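You operate a simulated robot arm through the tools that you are given. There is no shell and no other tool.

You run a simulated robot arm. Do the job below in one go: nothing can be reset, and whatever is moved stays where it is left.

Task
The bench amplifier's RIGHT drive board is dead. Fit the blue one instead.
Fine: it is switched off already; unplug and drain it first; plug in the REST hole, old board in the OLD pocket; yellow drain tool, put back where it stood. Set down upright: yellow drain tool.

It is judged by the outcome, as a careful person would: the job done as asked, and still so three seconds after it is handed in. It fails if anything else is knocked over, pushed out of place, dropped, spilled or broken.

Robot
A 6-joint arm with a two-finger gripper, fixed in place. Base frame: the origin is at the foot of the arm, x ahead of it, y to its left, z up; the work surface is at about z = 823. Units: mm, degrees, N and s.
Its first joint turns from -166.0 to 166.0 degrees. Payload 3.43 kg.
Tool frame: the origin (TCP) lies between the finger pads and is the grasp point; the fingertips stand 20 mm ahead of it; z points along the fingers, y is the line along which they close. Largest opening 190 mm; the body of the gripper starts 248 mm behind the TCP.
Orientation is told as [roll, pitch, yaw] about the base's x, y, z axes, in that order, counted from this pose: with the fingers straight down and closing along the base's y, the tool's x points along the base's -x, its y along +y and its z along -z.

Tools
- The arm moves only by the tool apply_moves. Its argument "series" is a list that holds one entry, the list of rows, each a list of 7 numbers: the turn, a rotation vector about the tool's x, y, z in degrees, then the shift along the tool's x, y, z in mm, then the closure, from 0 (fully open) to 1 (shut). In form: [[[rx, ry, rz, x, y, z, claw], ...]]. A call has 1 to 20 rows; each row is the pose to reach, as a shift and turn from the pose commanded when the call began, along the tool's axes at that moment. Each row takes 0.2 s and may step no farther than 50 mm and 8.6 degrees from the row before; otherwise, or with a gripper value out of range, the whole call is refused. A pose out of reach is approached as far as the arm can. The call stops where the force on the tool passes 40 N (or 10 N more than at its start, if that is more) or the arm is blocked; 0.2 s more then pass. Each finger travels about 153 mm/s and halts on what it meets, pressing with about 31 N; the grip force reading is that of the motor and also rises with nothing between the fingers. The clock runs only during rows and for 0.2 s after the last one: add rows that repeat a pose to give the fingers time. The reply holds the time, the measured pose of the TCP, the force on the tool along the base axes, the opening and the grip force, in the units named above and with some noise, with the torque about the TCP (base axes, N m) and any sound that the robot's microphone picked up, and new pictures: "show" is both (left out), scene, wrist or none.
- Cameras (640 x 400 px; columns grow to the right, rows downward): "scene" is fixed at [401.2, -651.7, 1598]; the picture's right is [0.82, -0.57, 0.00], its down [-0.56, -0.82, -0.14] and it looks along [0.08, 0.11, -0.99] (base axes); focal length 220 px, centre (320, 200). "wrist" rides on the gripper at [70, -8, -288] in the tool frame; the picture's right is [0.12, 0.99, 0.00], its down [-0.96, 0.12, -0.25] and it looks along [-0.25, 0.03, 0.97] (tool axes); focal length 261 px, centre (320, 200). There is no depth. A picture from a camera that has moved, and an enlarged one, comes with that camera's place and axes in the base frame and with its lens.
- lift_body(by): slides the trunk up (or, below 0, down) by that many mm; the arm rides with it, the base frame stays. It gives what a move gives, with no picture.
- zoom(camera, box): a new picture of the part [left, top, right, bottom] of that camera's present view, enlarged. The clock stands still meanwhile.
- finish_job(): hands the job in; it is judged then, once.

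Places have to be worked out from the pictures, the camera data and where the tool is seen. Open the gripper and draw the arm clear of the work before you hand the job in, unless the task says otherwise.

The tools are called after "Emit:" as a command line: name --argument value ..., lists and objects as JSON in quotes. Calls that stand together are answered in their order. apply_moves: Moves the arm, as the interface text tells. Its arguments: {"type":"object","properties":{"series":{"type":"array"},"show":{"type":"string","enum":["both","scene","wrist","none"]}},"required":["series"]} The other tools are called the same way: lift_body (by) slides the trunk up or down; zoom (camera, box) takes an enlarged picture of a part of a camera's view; finish_job () hands the job in.

At the start:

```text
t: 0.0
tool_pos: [373.0, -554.8, 1200.4]
tool_rot: [0.0, 0.0, 0.0]
contact_force: [-0.2, -0.4, 0.3]
torque: [-0.01, -0.02, 0.0]
opening: 189.9
grip_force: 0.0
trunk travel left (down, up): [-325.0, 115.0]
```

scene: 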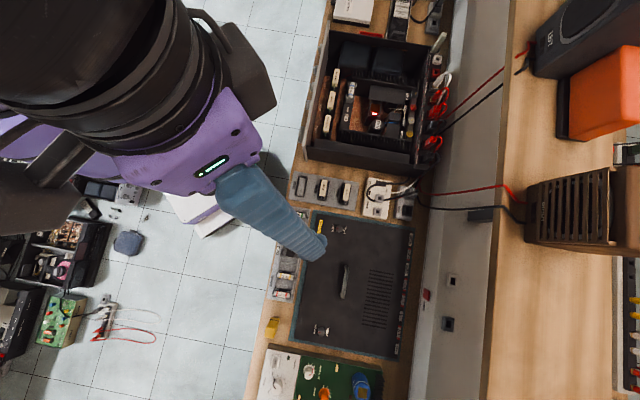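
wrist: 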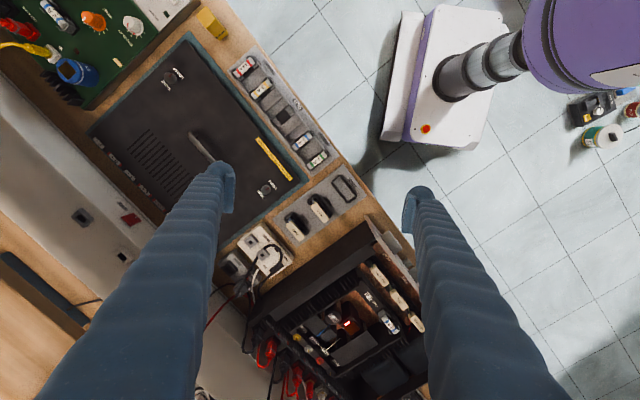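

I begin by looking closer at the bench: the open amplifier chassis, the tray pockets, the plug and the drain tool.

Emit:
zoom --camera "scene" --box '[280, 20, 460, 180]'

Emit:
zoom --camera "scene" --box '[250, 160, 450, 300]'

Emit:
zoom --camera "wrist" --box '[220, 160, 440, 380]'

Emit:
zoom --camera "wrist" --box '[160, 20, 380, 240]'

```text
2.50 times, centred on (370, 100) of scene
camera zoom: at [401.2, -651.7, 1598.0], right [0.82, -0.57, 0.0], down [-0.56, -0.82, -0.14], along [0.08, 0.11, -0.99], focal length 550 px, centre (195, 450)
```

zoom: 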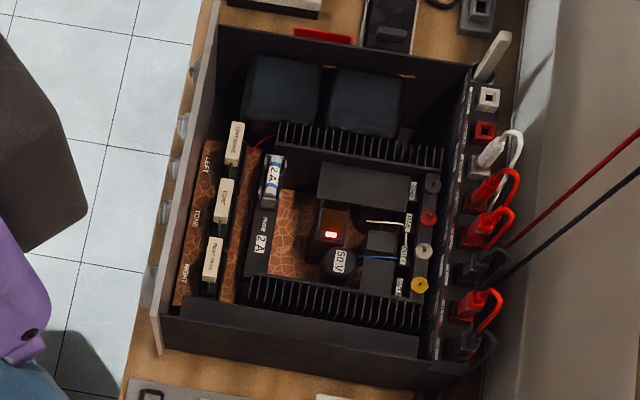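

```text
2.86 times, centred on (350, 230) of scene
camera zoom: at [401.2, -651.7, 1598.0], right [0.82, -0.57, 0.0], down [-0.56, -0.82, -0.14], along [0.08, 0.11, -0.99], focal length 629 px, centre (234, 114)
```

zoom: 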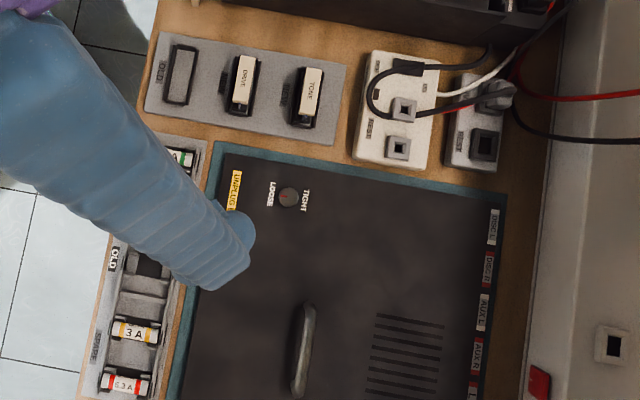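

```text
1.82 times, centred on (330, 270) of wrist
camera zoom: at [304.2, -563.3, 1488.3], right [-0.12, 0.99, 0.0], down [0.96, 0.12, 0.25], along [0.25, 0.03, -0.97], focal length 474 px, centre (302, 73)
```

zoom: 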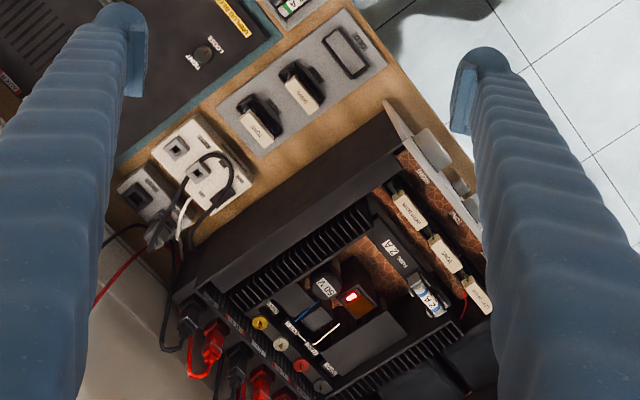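

```text
1.82 times, centred on (270, 130) of wrist
camera zoom: at [304.2, -563.3, 1488.3], right [-0.12, 0.99, 0.0], down [0.96, 0.12, 0.25], along [0.25, 0.03, -0.97], focal length 474 px, centre (411, 327)
```

zoom: 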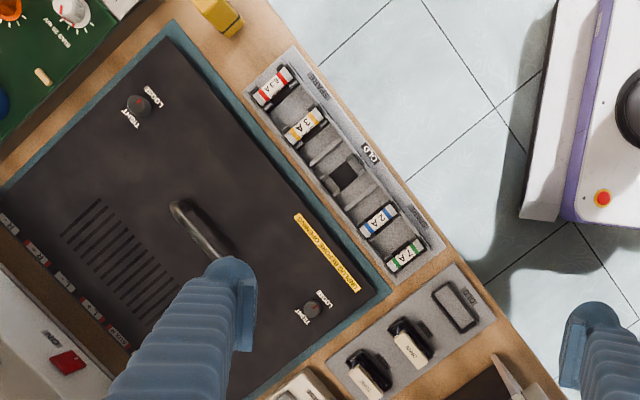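

The chassis is already open, with three upright boards on its front side, a lit red lamp by the capacitor, and a tray with OLD and two spares. I zoom further to read the labels and find the drain tool.

Emit:
zoom --camera "scene" --box '[300, 50, 380, 140]'

Emit:
zoom --camera "scene" --box '[370, 60, 450, 150]'

Emit:
zoom --camera "scene" --box '[285, 165, 435, 230]'

Emit:
zoom --camera "scene" --box '[240, 300, 420, 400]'

Emit:
zoom --camera "scene" --box '[320, 0, 480, 100]'

Emit:
zoom --camera "wrist" --box '[0, 0, 240, 150]'

```text
4.44 times, centred on (340, 95) of scene
camera zoom: at [401.2, -651.7, 1598.0], right [0.82, -0.57, 0.0], down [-0.56, -0.82, -0.14], along [0.08, 0.11, -0.99], focal length 978 px, centre (231, 667)
```

zoom: 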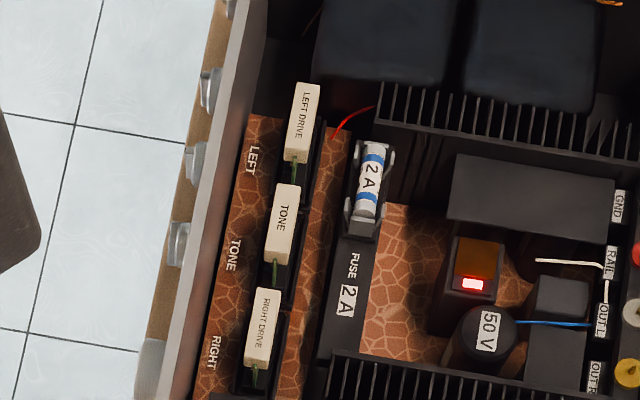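

```text
4.44 times, centred on (410, 105) of scene
camera zoom: at [401.2, -651.7, 1598.0], right [0.82, -0.57, 0.0], down [-0.56, -0.82, -0.14], along [0.08, 0.11, -0.99], focal length 978 px, centre (-80, 622)
```

zoom: 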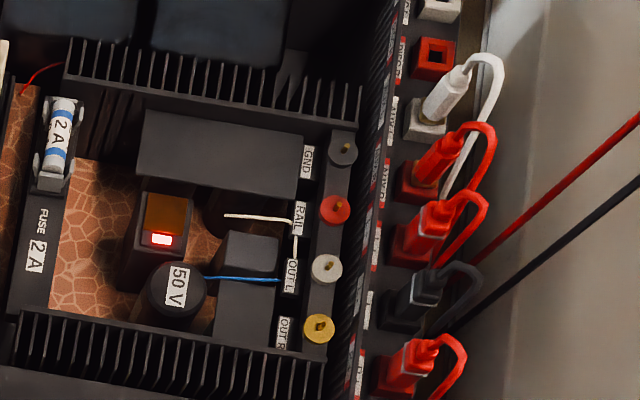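

```text
4.27 times, centred on (360, 198) of scene
camera zoom: at [401.2, -651.7, 1598.0], right [0.82, -0.57, 0.0], down [-0.56, -0.82, -0.14], along [0.08, 0.11, -0.99], focal length 939 px, centre (149, 211)
```

zoom: 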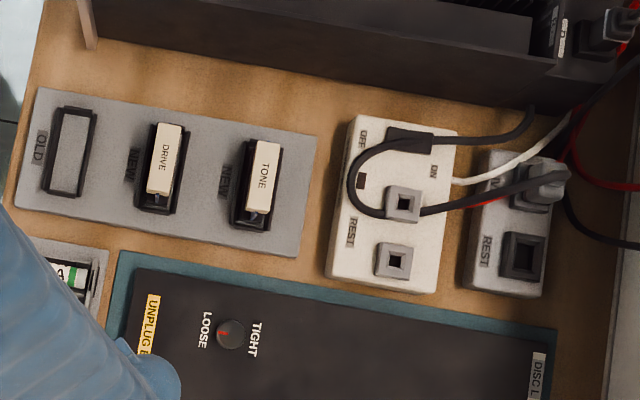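

```text
3.56 times, centred on (330, 350) of scene
camera zoom: at [401.2, -651.7, 1598.0], right [0.82, -0.57, 0.0], down [-0.56, -0.82, -0.14], along [0.08, 0.11, -0.99], focal length 783 px, centre (284, -333)
```

zoom: 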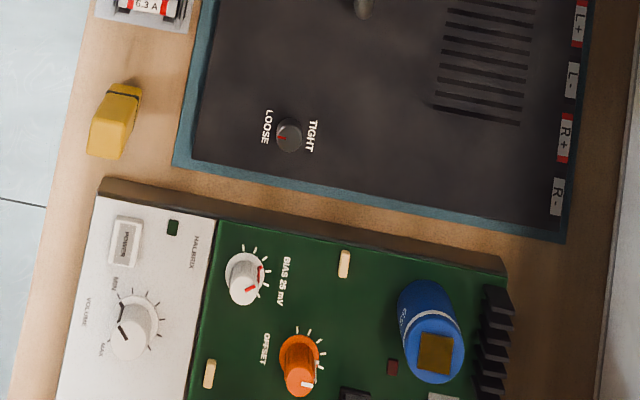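

```text
4.00 times, centred on (400, 50) of scene
camera zoom: at [401.2, -651.7, 1598.0], right [0.82, -0.57, 0.0], down [-0.56, -0.82, -0.14], along [0.08, 0.11, -0.99], focal length 880 px, centre (0, 800)
```

zoom: 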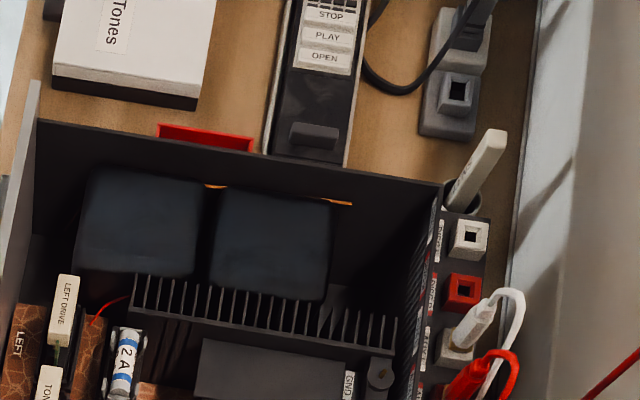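

```text
2.67 times, centred on (120, 75) of wrist
camera zoom: at [304.2, -563.3, 1488.3], right [-0.12, 0.99, 0.0], down [0.96, 0.12, 0.25], along [0.25, 0.03, -0.97], focal length 695 px, centre (853, 533)
```

zoom: 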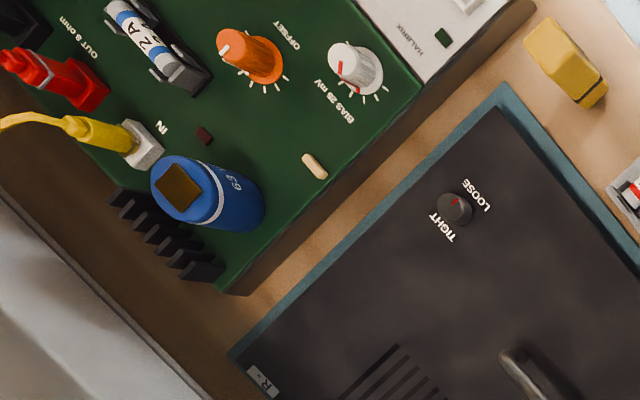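

The tray beside the chassis holds an empty OLD pocket and two NEW boards (DRIVE and TONE). The yellow tool seems to stand near the front edge. I move over the board row with the gripper turned to match the bench, so I can look closely.

Emit:
apply_moves --series '[[[0, 0, -5.4, -31, 22, 10, 0], [0, 0, -10.8, -62, 44, 20, 0], [0, 0, -16.1, -93, 66, 30, 0], [0, 0, -21.5, -124, 88, 40, 0], [0, 0, -26.9, -155, 110, 50, 0], [0, 0, -32.3, -186, 132, 60, 0], [0, 0, -37.6, -217, 154, 70, 0], [0, 0, -43, -247, 175, 80, 0]]]' --show "both"

```text
t: 1.8
tool_pos: [622.9, -378.6, 1117.8]
tool_rot: [0.1, 0.2, 43.0]
contact_force: [-1.2, 0.6, -0.4]
torque: [-0.01, 0.1, -0.03]
opening: 190.0
grip_force: 0.0
trunk travel left (down, up): [-325.0, 115.0]
camera wrist: at [579.4, -432.9, 1407.1], right [-0.76, 0.64, 0.0], down [0.62, 0.74, 0.25], along [0.16, 0.19, -0.97], focal length 261 px, centre (320, 200)
```

scene: 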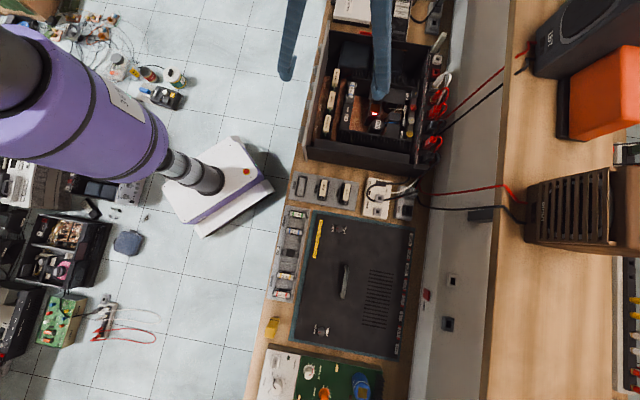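
wrist: 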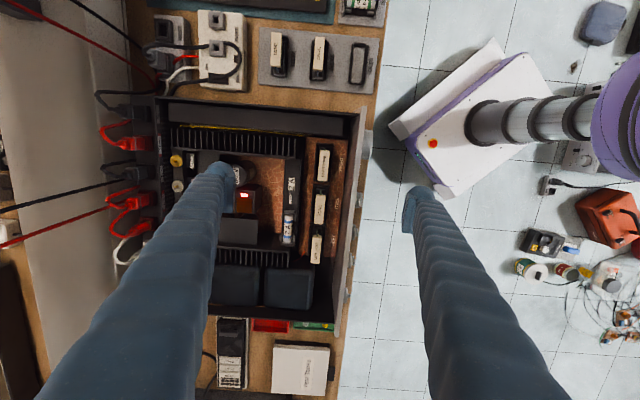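

Now the wrist camera looks straight over the chassis. I zoom into the boards, tray, plug, drain posts and objects on the bench.

Emit:
zoom --camera "wrist" --box '[280, 130, 370, 280]'

Emit:
zoom --camera "wrist" --box '[250, 10, 390, 100]'

Emit:
zoom --camera "wrist" --box '[130, 0, 260, 110]'

Emit:
zoom --camera "wrist" --box '[150, 120, 310, 260]'

Emit:
zoom --camera "wrist" --box '[190, 290, 350, 400]'

Emit:
zoom --camera "scene" --box '[255, 210, 340, 350]'

```text
2.67 times, centred on (325, 205) of wrist
camera zoom: at [579.4, -432.9, 1407.1], right [-0.76, 0.64, 0.0], down [0.62, 0.74, 0.25], along [0.16, 0.19, -0.97], focal length 695 px, centre (307, 187)
```

zoom: 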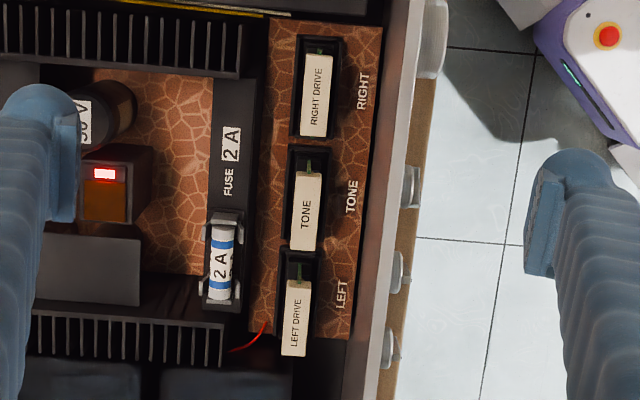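

```text
4.44 times, centred on (320, 55) of wrist
camera zoom: at [579.4, -432.9, 1407.1], right [-0.76, 0.64, 0.0], down [0.62, 0.74, 0.25], along [0.16, 0.19, -0.97], focal length 1158 px, centre (320, 844)
```

zoom: 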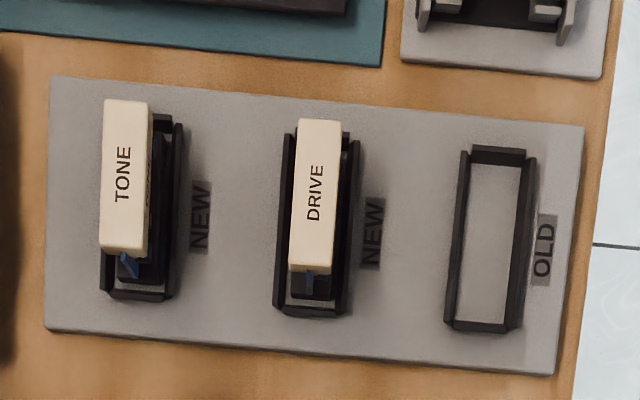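

```text
3.64 times, centred on (195, 55) of wrist
camera zoom: at [579.4, -432.9, 1407.1], right [-0.76, 0.64, 0.0], down [0.62, 0.74, 0.25], along [0.16, 0.19, -0.97], focal length 948 px, centre (774, 727)
```

zoom: 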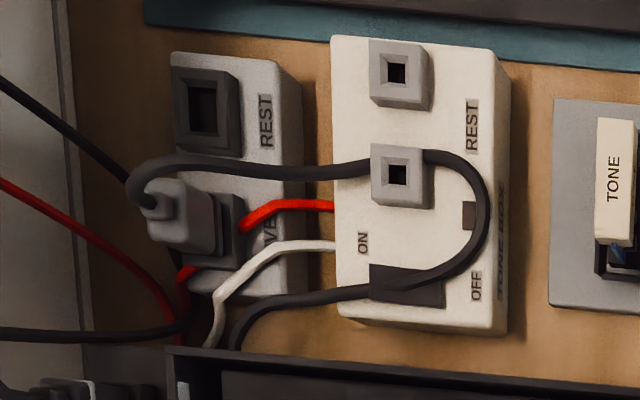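

```text
2.86 times, centred on (230, 190) of wrist
camera zoom: at [579.4, -432.9, 1407.1], right [-0.76, 0.64, 0.0], down [0.62, 0.74, 0.25], along [0.16, 0.19, -0.97], focal length 745 px, centre (577, 229)
```

zoom: 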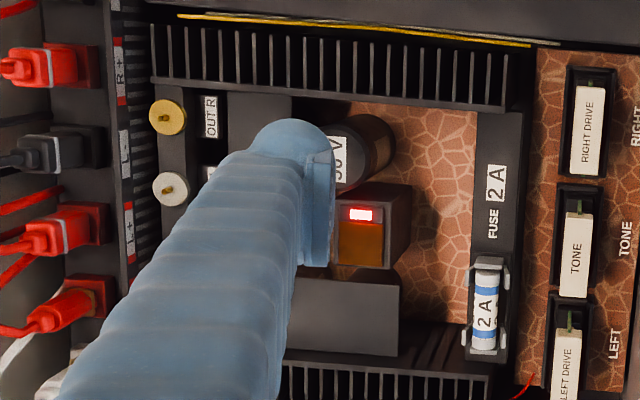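

```text
3.64 times, centred on (270, 345) of wrist
camera zoom: at [579.4, -432.9, 1407.1], right [-0.76, 0.64, 0.0], down [0.62, 0.74, 0.25], along [0.16, 0.19, -0.97], focal length 948 px, centre (502, -327)
```

zoom: 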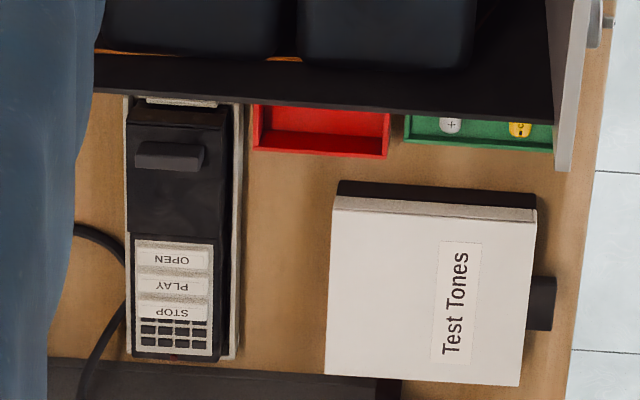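

```text
2.86 times, centred on (298, 280) of scene
camera zoom: at [401.2, -651.7, 1598.0], right [0.82, -0.57, 0.0], down [-0.56, -0.82, -0.14], along [0.08, 0.11, -0.99], focal length 629 px, centre (384, -29)
```

zoom: 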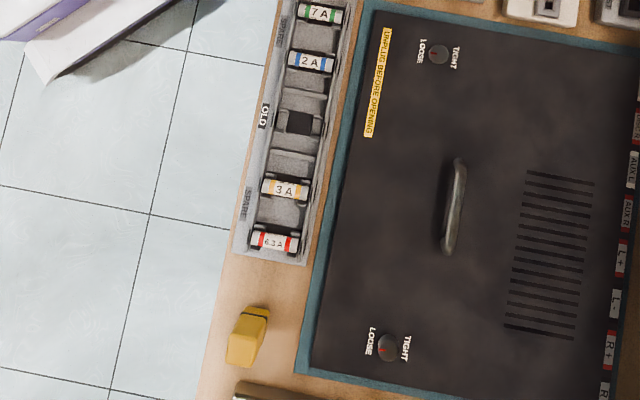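

Both NEW boards have blue PCBs; the one marked DRIVE is the right spare. The amp's mains plug seems to sit in the LIVE hole of the grey block near (726, -726), far out. I move above that block to look closer.

Emit:
apply_moves --series '[[[0, 0, 0, 26, -37, 0, 0], [0, 0, 0, 52, -74, 0, 0], [0, 0, 0, 79, -112, 0, 0], [0, 0, 0, 105, -149, 0, 0], [0, 0, 0, 131, -186, 0, 0], [0, 0, 0, 158, -223, 0, 0]]]' --show "wrist"

```text
t: 3.2
tool_pos: [656.7, -650.1, 1118.4]
tool_rot: [0.1, 0.0, 43.0]
contact_force: [-0.2, -0.7, 0.1]
torque: [0.08, 0.0, 0.02]
opening: 190.0
grip_force: 0.0
trunk travel left (down, up): [-325.0, 115.0]
camera wrist: at [612.3, -704.8, 1406.6], right [-0.76, 0.64, 0.0], down [0.63, 0.74, 0.25], along [0.16, 0.19, -0.97], focal length 261 px, centre (320, 200)
```

wrist: 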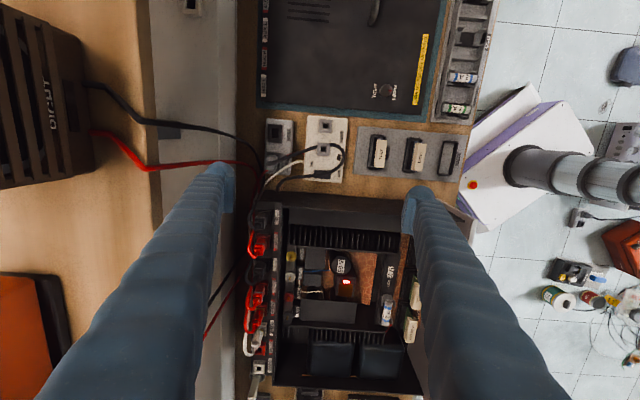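

Emit:
zoom --camera "wrist" --box '[235, 105, 355, 205]'

Emit:
zoom --camera "wrist" --box '[225, 195, 345, 295]'

Emit:
zoom --camera "wrist" --box '[225, 270, 345, 400]'

Emit:
zoom --camera "wrist" --box '[340, 115, 480, 215]'

```text
4.00 times, centred on (295, 155) of wrist
camera zoom: at [612.3, -704.8, 1406.6], right [-0.76, 0.64, 0.0], down [0.63, 0.74, 0.25], along [0.16, 0.19, -0.97], focal length 1043 px, centre (420, 380)
```

zoom: 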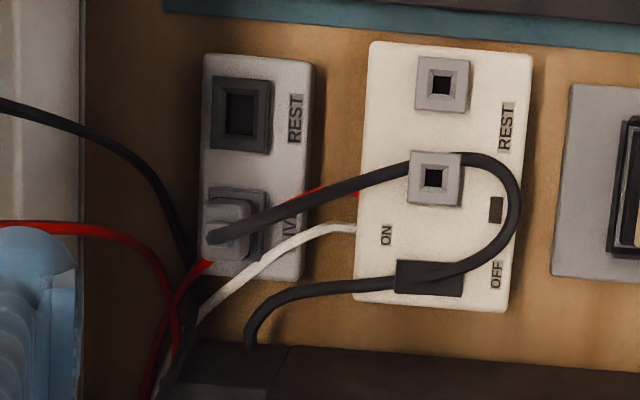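

```text
4.00 times, centred on (285, 245) of wrist
camera zoom: at [612.3, -704.8, 1406.6], right [-0.76, 0.64, 0.0], down [0.63, 0.74, 0.25], along [0.16, 0.19, -0.97], focal length 1043 px, centre (460, 20)
```

zoom: 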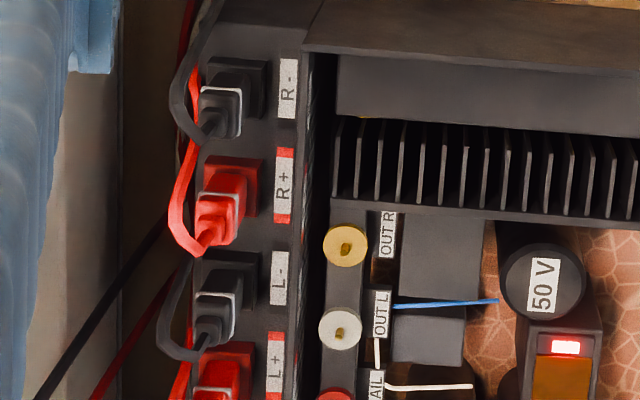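

```text
3.08 times, centred on (285, 335) of wrist
camera zoom: at [612.3, -704.8, 1406.6], right [-0.76, 0.64, 0.0], down [0.63, 0.74, 0.25], along [0.16, 0.19, -0.97], focal length 802 px, centre (428, -215)
```

zoom: 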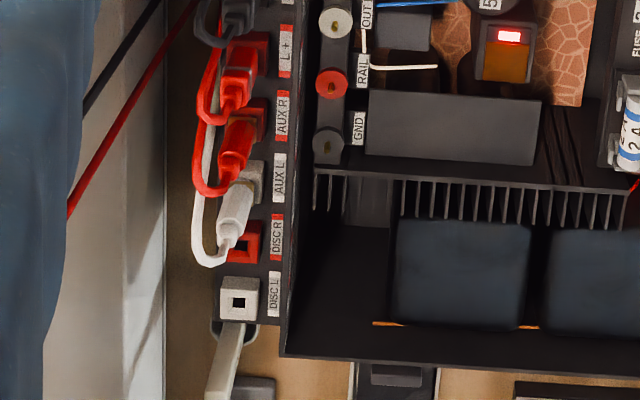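

```text
4.00 times, centred on (410, 165) of wrist
camera zoom: at [612.3, -704.8, 1406.6], right [-0.76, 0.64, 0.0], down [0.63, 0.74, 0.25], along [0.16, 0.19, -0.97], focal length 1043 px, centre (-40, 340)
```

zoom: 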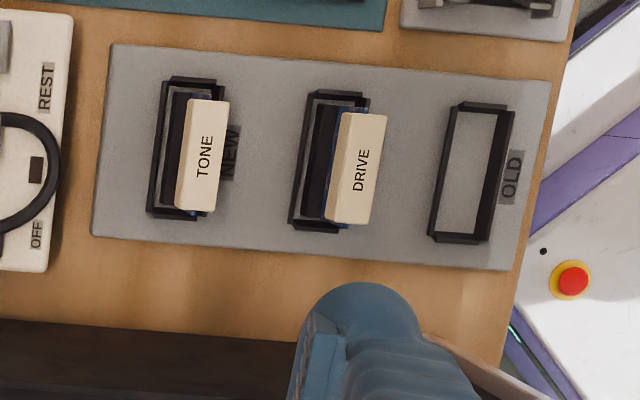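

The cable from the grey plug in LIVE runs over the tone box into the amp chassis, so that is the amp's mains plug (top near z 873, radius ~1027). I rotate the gripper to yaw −47 so it can be tilted outward for reach, and take a closer look.

Emit:
apply_moves --series '[[[0, 0, 8.2, 0, -4, 6, 0], [0, 0, 16.4, 1, -7, 12, 0], [0, 0, 24.6, 1, -11, 18, 0.1], [0, 0, 32.8, 1, -14, 24, 0.2], [0, 0, 41, 2, -18, 30, 0.3], [0, 0, 49.2, 2, -21, 36, 0.35], [0, 0, 57.4, 2, -25, 42, 0.4], [0, 0, 65.6, 3, -28, 48, 0.45], [0, 0, 73.8, 3, -32, 52, 0.5], [0, 0, 82, 3, -36, 56, 0.5], [0, 0, 90, 3, -38, 58, 0.5]]]' --show "both"

```text
t: 5.6
tool_pos: [680.4, -681.2, 1062.2]
tool_rot: [0.0, 0.1, -47.2]
contact_force: [0.9, -0.7, -0.1]
torque: [-0.02, 0.03, 0.05]
opening: 95.0
grip_force: 0.0
trunk travel left (down, up): [-325.0, 115.0]
camera wrist: at [627.5, -635.0, 1350.7], right [0.65, 0.76, 0.0], down [0.74, -0.63, 0.25], along [0.19, -0.16, -0.97], focal length 261 px, centre (320, 200)
```

scene: 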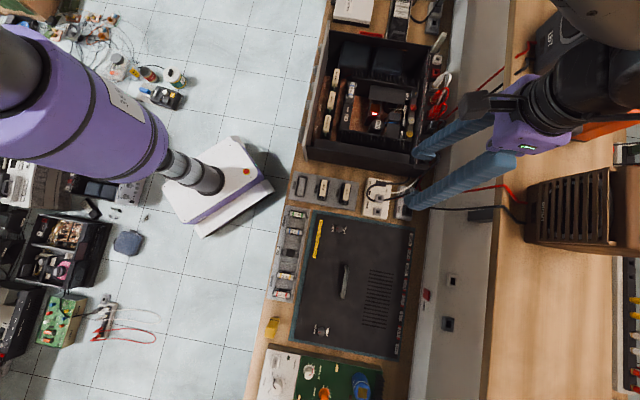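
wrist: 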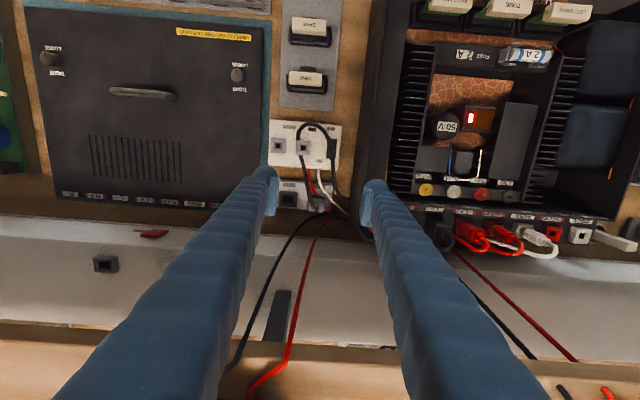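

Emit:
zoom --camera "wrist" --box '[260, 110, 400, 240]'

```text
3.08 times, centred on (330, 175) of wrist
camera zoom: at [627.5, -635.0, 1350.7], right [0.65, 0.76, 0.0], down [0.74, -0.63, 0.25], along [0.19, -0.16, -0.97], focal length 802 px, centre (289, 277)
```

zoom: 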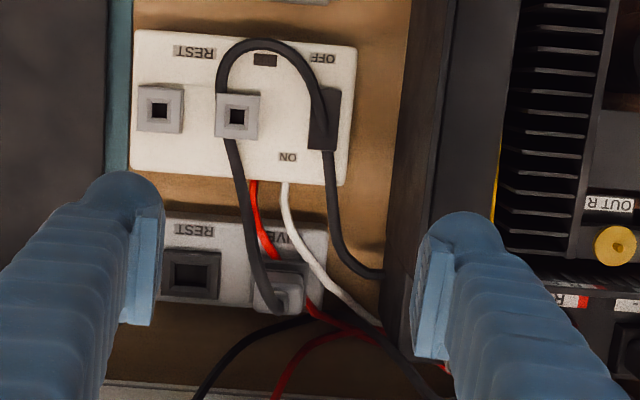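

The plug is at about (724, -725), top z≈873, and the bench axes lie at 45°. I tilt the tool outward by 15° about its y axis and move nearer to test the reach and see the plug and cables.

Emit:
apply_moves --series '[[[0, -4, 0, -13, 0, 15, 0.5], [0, -8, -1, -26, 1, 30, 0.5], [-0.2, -12, -1.5, -39, 1, 45, 0.5], [-0.3, -15, -2, -48, 2, 60, 0.5]]]' --show "both"

```text
t: 6.6
tool_pos: [716.1, -718.2, 1002.4]
tool_rot: [0.0, -15.0, -44.8]
contact_force: [0.3, -0.9, 0.4]
torque: [0.03, 0.03, -0.02]
opening: 95.0
grip_force: 0.1
trunk travel left (down, up): [-325.0, 115.0]
camera wrist: at [610.3, -622.2, 1262.6], right [0.62, 0.78, -0.03], down [0.69, -0.53, 0.49], along [0.37, -0.32, -0.87], focal length 261 px, centre (320, 200)
```

scene: 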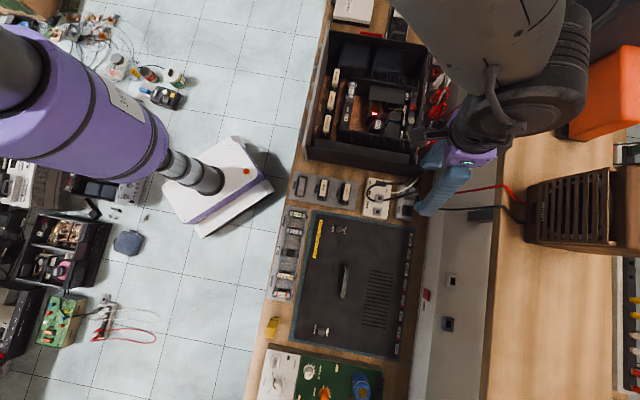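
wrist: 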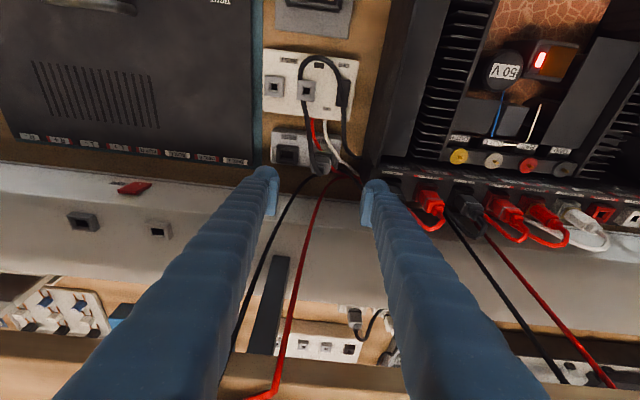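

Emit:
zoom --camera "wrist" --box '[250, 40, 390, 210]'

Emit:
zoom --camera "wrist" --box '[260, 110, 370, 190]'

```text
2.35 times, centred on (320, 125) of wrist
camera zoom: at [610.3, -622.2, 1262.6], right [0.62, 0.78, -0.03], down [0.69, -0.53, 0.49], along [0.37, -0.32, -0.87], focal length 613 px, centre (320, 376)
```

zoom: 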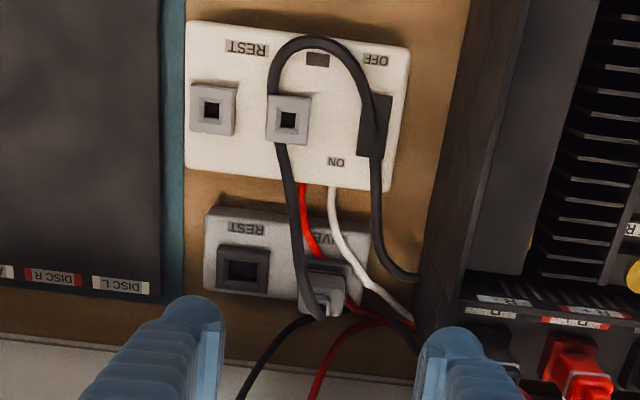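

```text
5.00 times, centred on (315, 150) of wrist
camera zoom: at [610.3, -622.2, 1262.6], right [0.62, 0.78, -0.03], down [0.69, -0.53, 0.49], along [0.37, -0.32, -0.87], focal length 1303 px, centre (345, 450)
```

zoom: 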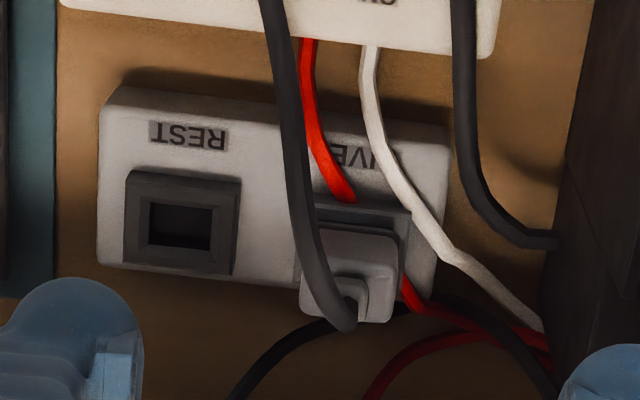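

The pose is reachable. The plug body is about 30 mm wide at p≈0, q≈1025 (bench axes), its top around z 875–880; REST lies ~57 mm toward the lid. I go down to z≈930 directly over it with a narrow opening and look again.

Emit:
apply_moves --series '[[[0, 0, 0, 3, 0.3, 24, 0.6], [0, 0, 0, 6, 0.5, 48, 0.7], [0, 0, 0, 8.2, 0.5, 72.3, 0.74], [0, 0, 0, 8.2, 0.5, 72.3, 0.74]]]' --show "both"

Emit:
zoom --camera "wrist" --box '[240, 60, 400, 200]'

```text
t: 7.6
tool_pos: [723.4, -722.5, 928.3]
tool_rot: [0.0, -15.0, -45.0]
contact_force: [-0.7, -0.3, 0.0]
torque: [0.07, -0.02, 0.0]
opening: 49.4
grip_force: 0.1
trunk travel left (down, up): [-325.0, 115.0]
camera wrist: at [618.6, -628.5, 1187.9], right [0.62, 0.78, -0.03], down [0.69, -0.53, 0.49], along [0.37, -0.32, -0.87], focal length 261 px, centre (320, 200)
```

scene: 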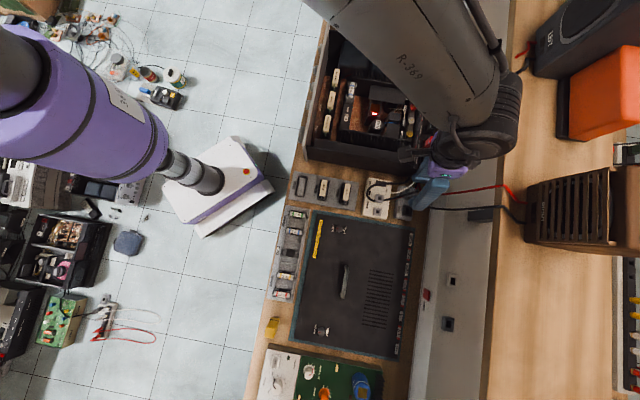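
wrist: 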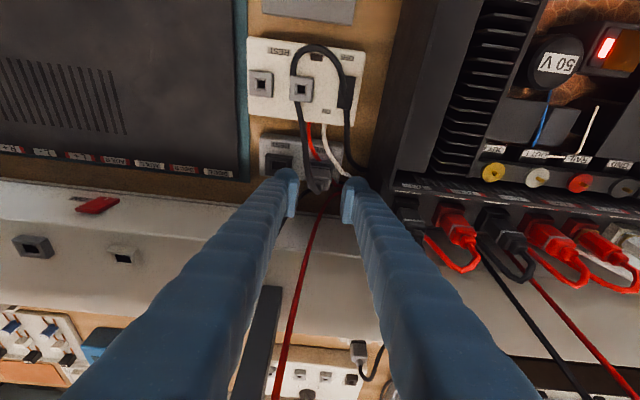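

```text
2.86 times, centred on (320, 130) of wrist
camera zoom: at [618.6, -628.5, 1187.9], right [0.62, 0.78, -0.03], down [0.69, -0.53, 0.49], along [0.37, -0.32, -0.87], focal length 745 px, centre (320, 400)
```

zoom: 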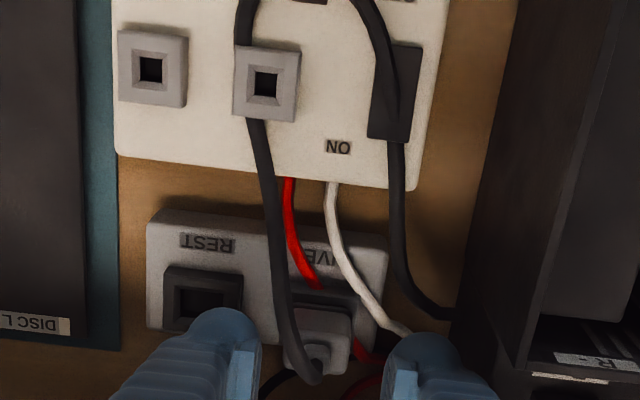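

The plug (about 32 mm square, p≈-1, q≈1024) lies right between the fingertips. I go straight down to TCP z≈878 and check the readings.

Emit:
apply_moves --series '[[[0, 0, 0, 2, -0.5, 12, 0.74], [0, 0, 0, 5, -1, 25, 0.74], [0, 0, 0, 8, -1.5, 38, 0.74], [0, 0, 0, 10.6, -1.6, 49.3, 0.74]]]' --show "both"

Emit:
zoom --camera "wrist" --box '[240, 60, 400, 200]'

```text
t: 8.6
tool_pos: [723.6, -727.6, 884.8]
tool_rot: [-0.1, -15.2, -45.0]
contact_force: [-6.8, 7.4, 25.4]
torque: [-0.28, 0.96, -0.39]
opening: 49.6
grip_force: 0.2
trunk travel left (down, up): [-325.0, 115.0]
camera wrist: at [616.7, -631.4, 1143.7], right [0.62, 0.78, -0.03], down [0.69, -0.53, 0.49], along [0.37, -0.33, -0.87], focal length 261 px, centre (320, 200)
```

scene: 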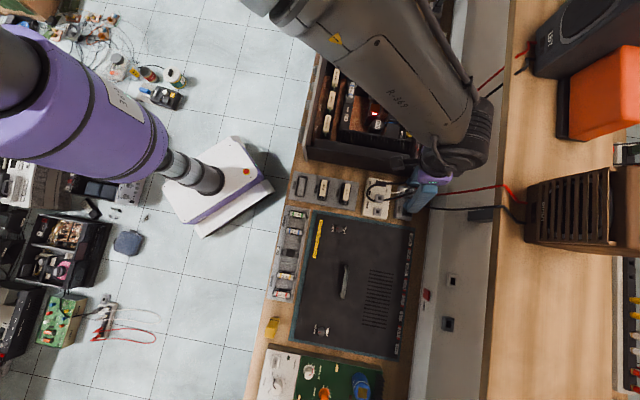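
wrist: 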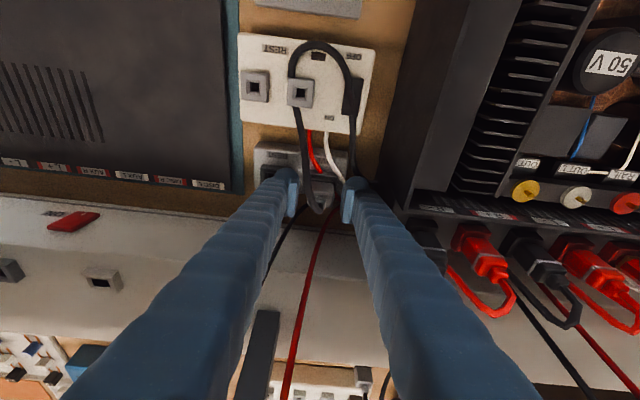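

```text
2.86 times, centred on (320, 130) of wrist
camera zoom: at [616.7, -631.4, 1143.7], right [0.62, 0.78, -0.03], down [0.69, -0.53, 0.49], along [0.37, -0.33, -0.87], focal length 745 px, centre (320, 400)
```

zoom: 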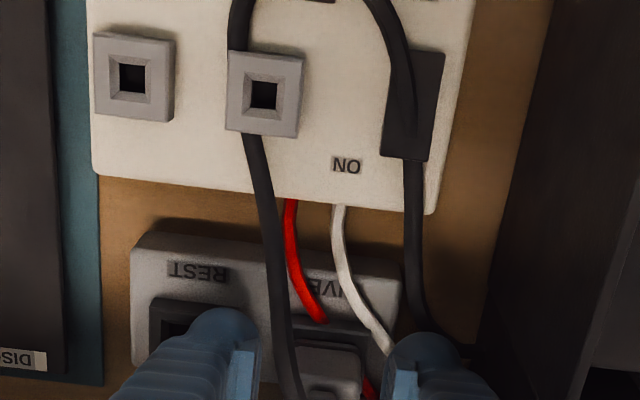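

Contact came at z≈885: the −p fingertip landed on the REST frame (torque places it ~35 mm to that side), so the frame tops are near z 860. I back off upward, and narrow the opening.

Emit:
apply_moves --series '[[[0, 0, 0, -2.6, 0, -9.7, 0.74], [0, 0, 0, -2.6, 0, -9.7, 0.79]]]' --show "none"

```text
t: 9.2
tool_pos: [723.7, -726.1, 889.1]
tool_rot: [-0.1, -14.9, -45.0]
contact_force: [-1.2, -0.5, -0.2]
torque: [-0.01, 0.05, 0.04]
opening: 40.0
grip_force: 0.1
trunk travel left (down, up): [-325.0, 115.0]
```

Free of contact at z 889. To grip the short plug better I reduce the tilt from 15° to 7° in place and see whether the arm still reaches.

Emit:
apply_moves --series '[[[0, 4, 0, -0.5, 1, -2, 0.79], [0, 8, 0, -0.5, 1, -2, 0.79], [0, 8, 0, -0.5, 1, -2, 0.79]]]' --show "wrist"

Emit:
zoom --camera "wrist" --box '[260, 110, 400, 230]'

```text
t: 10.0
tool_pos: [723.1, -724.5, 892.5]
tool_rot: [0.1, -6.9, -45.0]
contact_force: [-0.7, 0.8, -0.6]
torque: [0.04, -0.02, 0.02]
opening: 40.1
grip_force: 0.1
trunk travel left (down, up): [-325.0, 115.0]
camera wrist: at [645.1, -656.6, 1169.7], right [0.62, 0.79, -0.01], down [0.74, -0.57, 0.36], along [0.28, -0.23, -0.93], focal length 261 px, centre (320, 200)
```

wrist: 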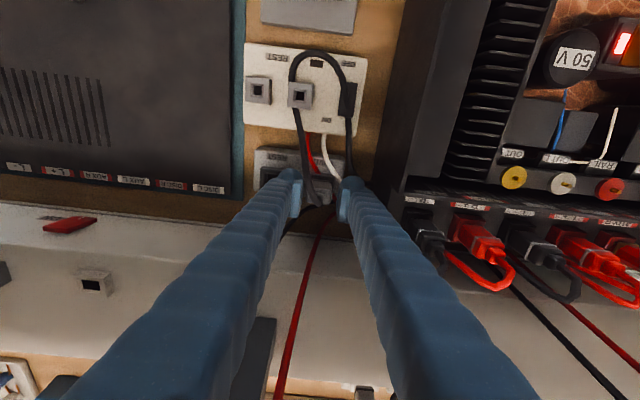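

```text
3.33 times, centred on (330, 170) of wrist
camera zoom: at [645.1, -656.6, 1169.7], right [0.62, 0.79, -0.01], down [0.74, -0.57, 0.36], along [0.28, -0.23, -0.93], focal length 869 px, centre (287, 300)
```

zoom: 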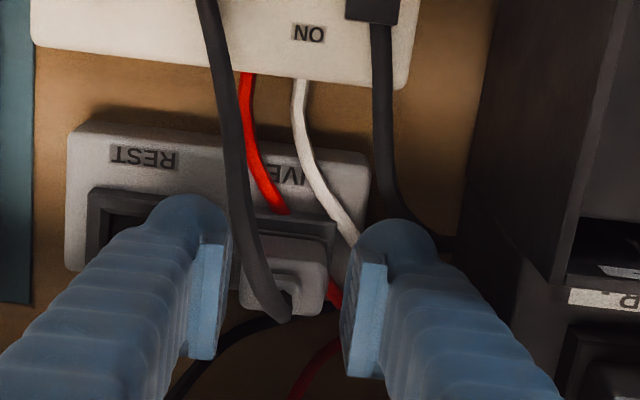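

Still reachable at 7° tilt. I straighten the last 7° to have level fingertips and lower toward z 883 gently.

Emit:
apply_moves --series '[[[0, 3.5, 0, 0.5, -0.5, 0, 0.79], [0, 6.9, 0, 0.5, -0.5, 0, 0.79], [0, 6.9, 0, 1, -0.5, 4, 0.79], [0, 6.9, 0, 1.5, -0.5, 8.5, 0.79]]]' --show "wrist"

Emit:
zoom --camera "wrist" --box '[260, 130, 400, 250]'

```text
t: 11.0
tool_pos: [724.0, -724.2, 883.2]
tool_rot: [0.0, -0.1, -44.9]
contact_force: [-0.7, -0.2, 1.6]
torque: [-0.01, 0.01, -0.02]
opening: 39.7
grip_force: 0.0
trunk travel left (down, up): [-325.0, 115.0]
camera wrist: at [668.7, -679.7, 1172.0], right [0.62, 0.79, 0.0], down [0.76, -0.6, 0.25], along [0.2, -0.15, -0.97], focal length 261 px, centre (320, 200)
```

wrist: 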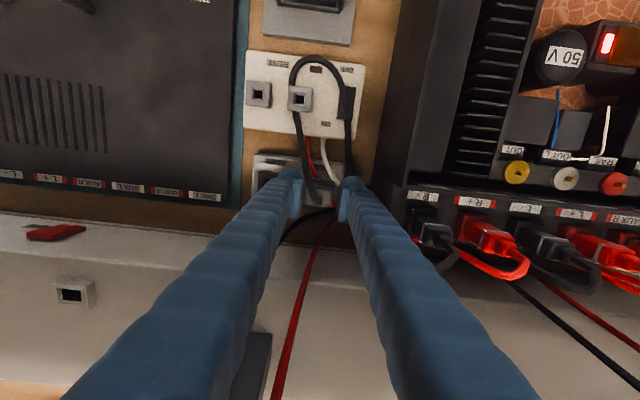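

```text
3.33 times, centred on (330, 190) of wrist
camera zoom: at [668.7, -679.7, 1172.0], right [0.62, 0.79, 0.0], down [0.76, -0.6, 0.25], along [0.2, -0.15, -0.97], focal length 869 px, centre (287, 233)
```

zoom: 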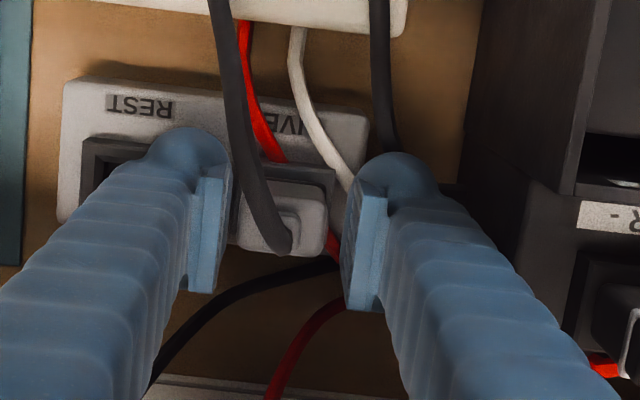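

Vertical at z 883 with the plug between the pads. I close on it without moving and read the opening.

Emit:
apply_moves --series '[[[0, 0, 0, 0, 0, 0, 0.9], [0, 0, 0, 0, 0, 0, 1], [0, 0, 0, 0, 0, 0, 1]]]' --show "wrist"

Emit:
zoom --camera "wrist" --box '[260, 130, 400, 250]'

```text
t: 11.8
tool_pos: [722.5, -725.4, 884.5]
tool_rot: [0.0, -0.1, -45.0]
contact_force: [-4.9, -6.8, 5.6]
torque: [-0.07, 0.09, 0.02]
opening: 27.6
grip_force: 31.3
trunk travel left (down, up): [-325.0, 115.0]
camera wrist: at [667.6, -680.5, 1172.3], right [0.62, 0.79, 0.0], down [0.76, -0.6, 0.25], along [0.2, -0.15, -0.97], focal length 261 px, centre (320, 200)
```

wrist: 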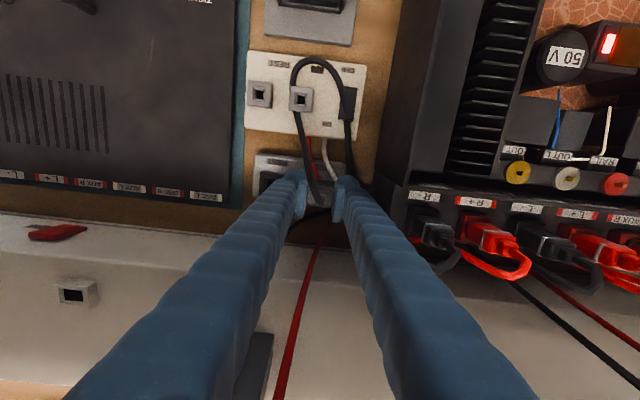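

```text
3.33 times, centred on (330, 190) of wrist
camera zoom: at [667.6, -680.5, 1172.3], right [0.62, 0.79, 0.0], down [0.76, -0.6, 0.25], along [0.2, -0.15, -0.97], focal length 869 px, centre (287, 233)
```

zoom: 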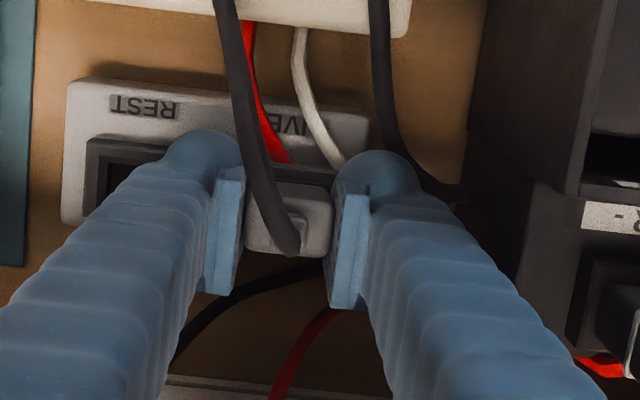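

The fingers hold the plug at 27.6 mm with 31 N; a side force shows the plug centre is at p≈-2. I ease sideways 2 mm and pull straight up in small steps.

Emit:
apply_moves --series '[[[0, 0, 0, 0, -2, 0, 1], [0, 0, 0, 0, -2, -4, 1], [0, 0, 0, 0, -2, -8, 1], [0, 0, 0, 0, -2, -13, 1], [0, 0, 0, 0, -2, -18, 1]]]' --show "wrist"

Emit:
zoom --camera "wrist" --box '[260, 130, 400, 250]'

```text
t: 13.0
tool_pos: [723.3, -726.0, 901.6]
tool_rot: [0.0, -0.2, -45.0]
contact_force: [-0.1, 0.2, 0.0]
torque: [-0.01, 0.0, 0.02]
opening: 27.8
grip_force: 30.9
trunk travel left (down, up): [-325.0, 115.0]
camera wrist: at [667.7, -681.6, 1188.9], right [0.62, 0.79, 0.0], down [0.76, -0.6, 0.25], along [0.2, -0.15, -0.97], focal length 261 px, centre (320, 200)
```

wrist: 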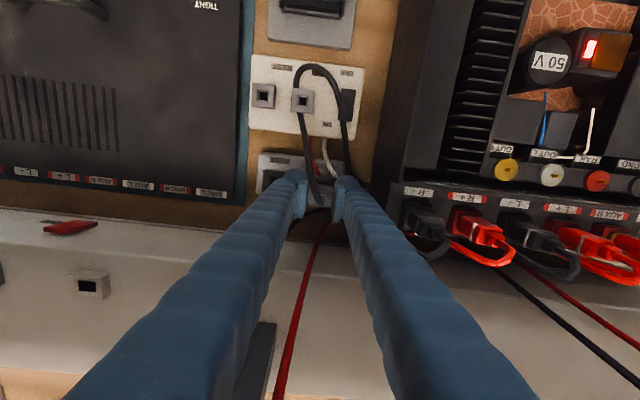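

```text
3.33 times, centred on (330, 190) of wrist
camera zoom: at [667.7, -681.6, 1188.9], right [0.62, 0.79, 0.0], down [0.76, -0.6, 0.25], along [0.2, -0.15, -0.97], focal length 869 px, centre (287, 233)
```

zoom: 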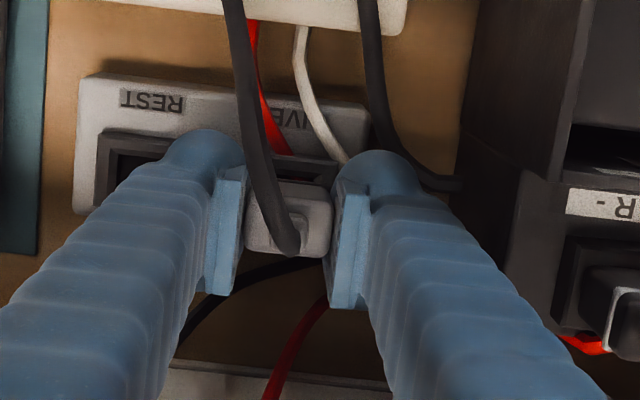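

The plug came up with the gripper and the force is near zero. I lift it well clear and shift over toward the REST side, to see both holes.

Emit:
apply_moves --series '[[[0, 0, 0, 0, 0, -15, 1], [0, 0, 0, 0, 0, -30, 1], [0, 0, 0, 0, 0, -45, 1], [0, 0, 0, 0, -12, -50, 1], [0, 0, 0, 0, -25, -50, 1]]]' --show "both"

Emit:
zoom --camera "wrist" --box '[240, 100, 400, 240]'

```text
t: 14.2
tool_pos: [703.9, -743.0, 951.9]
tool_rot: [0.0, 0.0, -45.0]
contact_force: [0.3, 0.4, 0.0]
torque: [0.04, -0.02, 0.05]
opening: 27.5
grip_force: 30.6
trunk travel left (down, up): [-325.0, 115.0]
camera wrist: at [649.5, -699.8, 1239.4], right [0.62, 0.79, 0.0], down [0.76, -0.6, 0.25], along [0.2, -0.15, -0.97], focal length 261 px, centre (320, 200)
```

scene: 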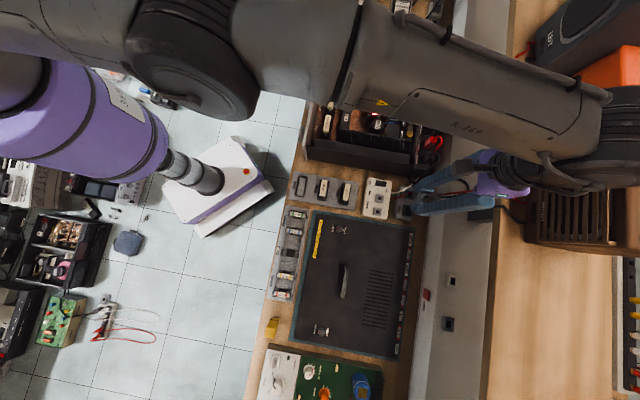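
wrist: 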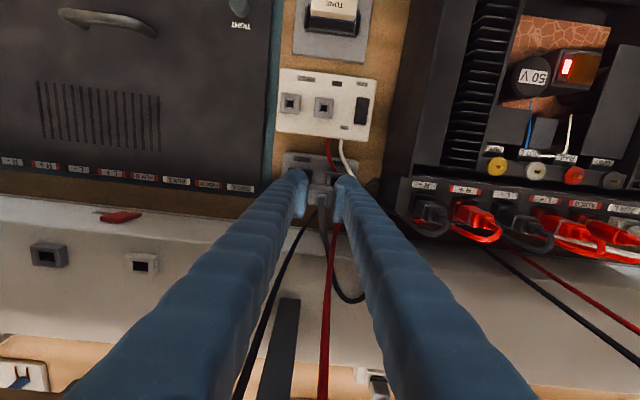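

```text
2.86 times, centred on (320, 170) of wrist
camera zoom: at [649.5, -699.8, 1239.4], right [0.62, 0.79, 0.0], down [0.76, -0.6, 0.25], along [0.2, -0.15, -0.97], focal length 745 px, centre (320, 286)
```

zoom: 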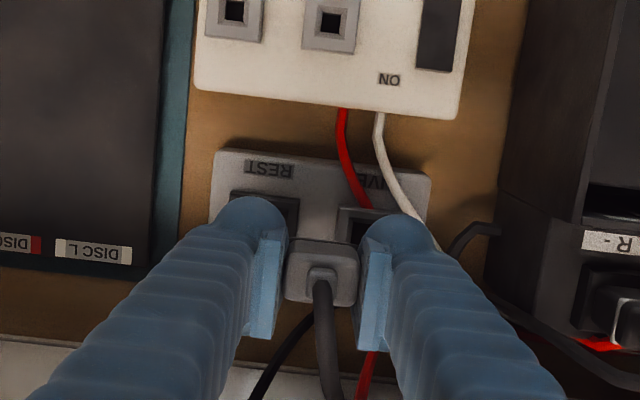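

The plug is free and held; REST and LIVE frames are partly hidden by fingers. I move 25 mm outward at this height to get an unobstructed view of both frames.

Emit:
apply_moves --series '[[[0, 0, 0, -8, 0, 0, 1], [0, 0, 0, -16, 0, 0, 1], [0, 0, 0, -25, 0, 0, 1], [0, 0, 0, -25, 0, 0, 1]]]' --show "wrist"

Emit:
zoom --camera "wrist" --box '[265, 110, 375, 190]'

```text
t: 15.2
tool_pos: [707.0, -743.3, 950.5]
tool_rot: [0.0, -0.1, -45.0]
contact_force: [-0.2, 0.0, -0.9]
torque: [-0.02, 0.02, 0.01]
opening: 27.5
grip_force: 30.5
out of reach, approached as far as the arm can: row 1, 2, 3, 4
trunk travel left (down, up): [-325.0, 115.0]
camera wrist: at [651.6, -699.7, 1238.7], right [0.62, 0.79, 0.0], down [0.76, -0.6, 0.25], along [0.2, -0.15, -0.97], focal length 261 px, centre (320, 200)
```

wrist: 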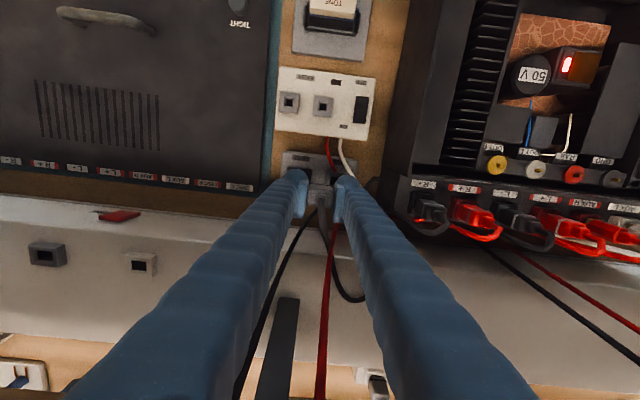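

```text
5.00 times, centred on (320, 150) of wrist
camera zoom: at [651.6, -699.7, 1238.7], right [0.62, 0.79, 0.0], down [0.76, -0.6, 0.25], along [0.2, -0.15, -0.97], focal length 1303 px, centre (320, 450)
```

zoom: 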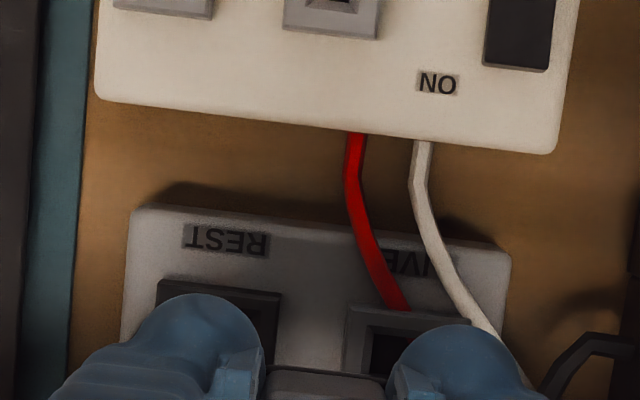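

Out of reach beyond q≈1025, but the view gives the frame corners: REST centre is 55.3 mm from LIVE along the bench. I step toward REST at this height to check what the arm reaches.

Emit:
apply_moves --series '[[[0, 0, 0, 1.5, -10, 0, 1], [0, 0, 0, 1.5, -20, 0, 1], [0, 0, 0, 1.5, -20, 0, 1]]]' --show "none"

```text
t: 16.0
tool_pos: [691.5, -757.8, 951.4]
tool_rot: [0.0, -0.1, -45.0]
contact_force: [0.9, -0.2, -1.3]
torque: [-0.01, -0.01, 0.01]
opening: 28.0
grip_force: 30.8
trunk travel left (down, up): [-325.0, 115.0]
```

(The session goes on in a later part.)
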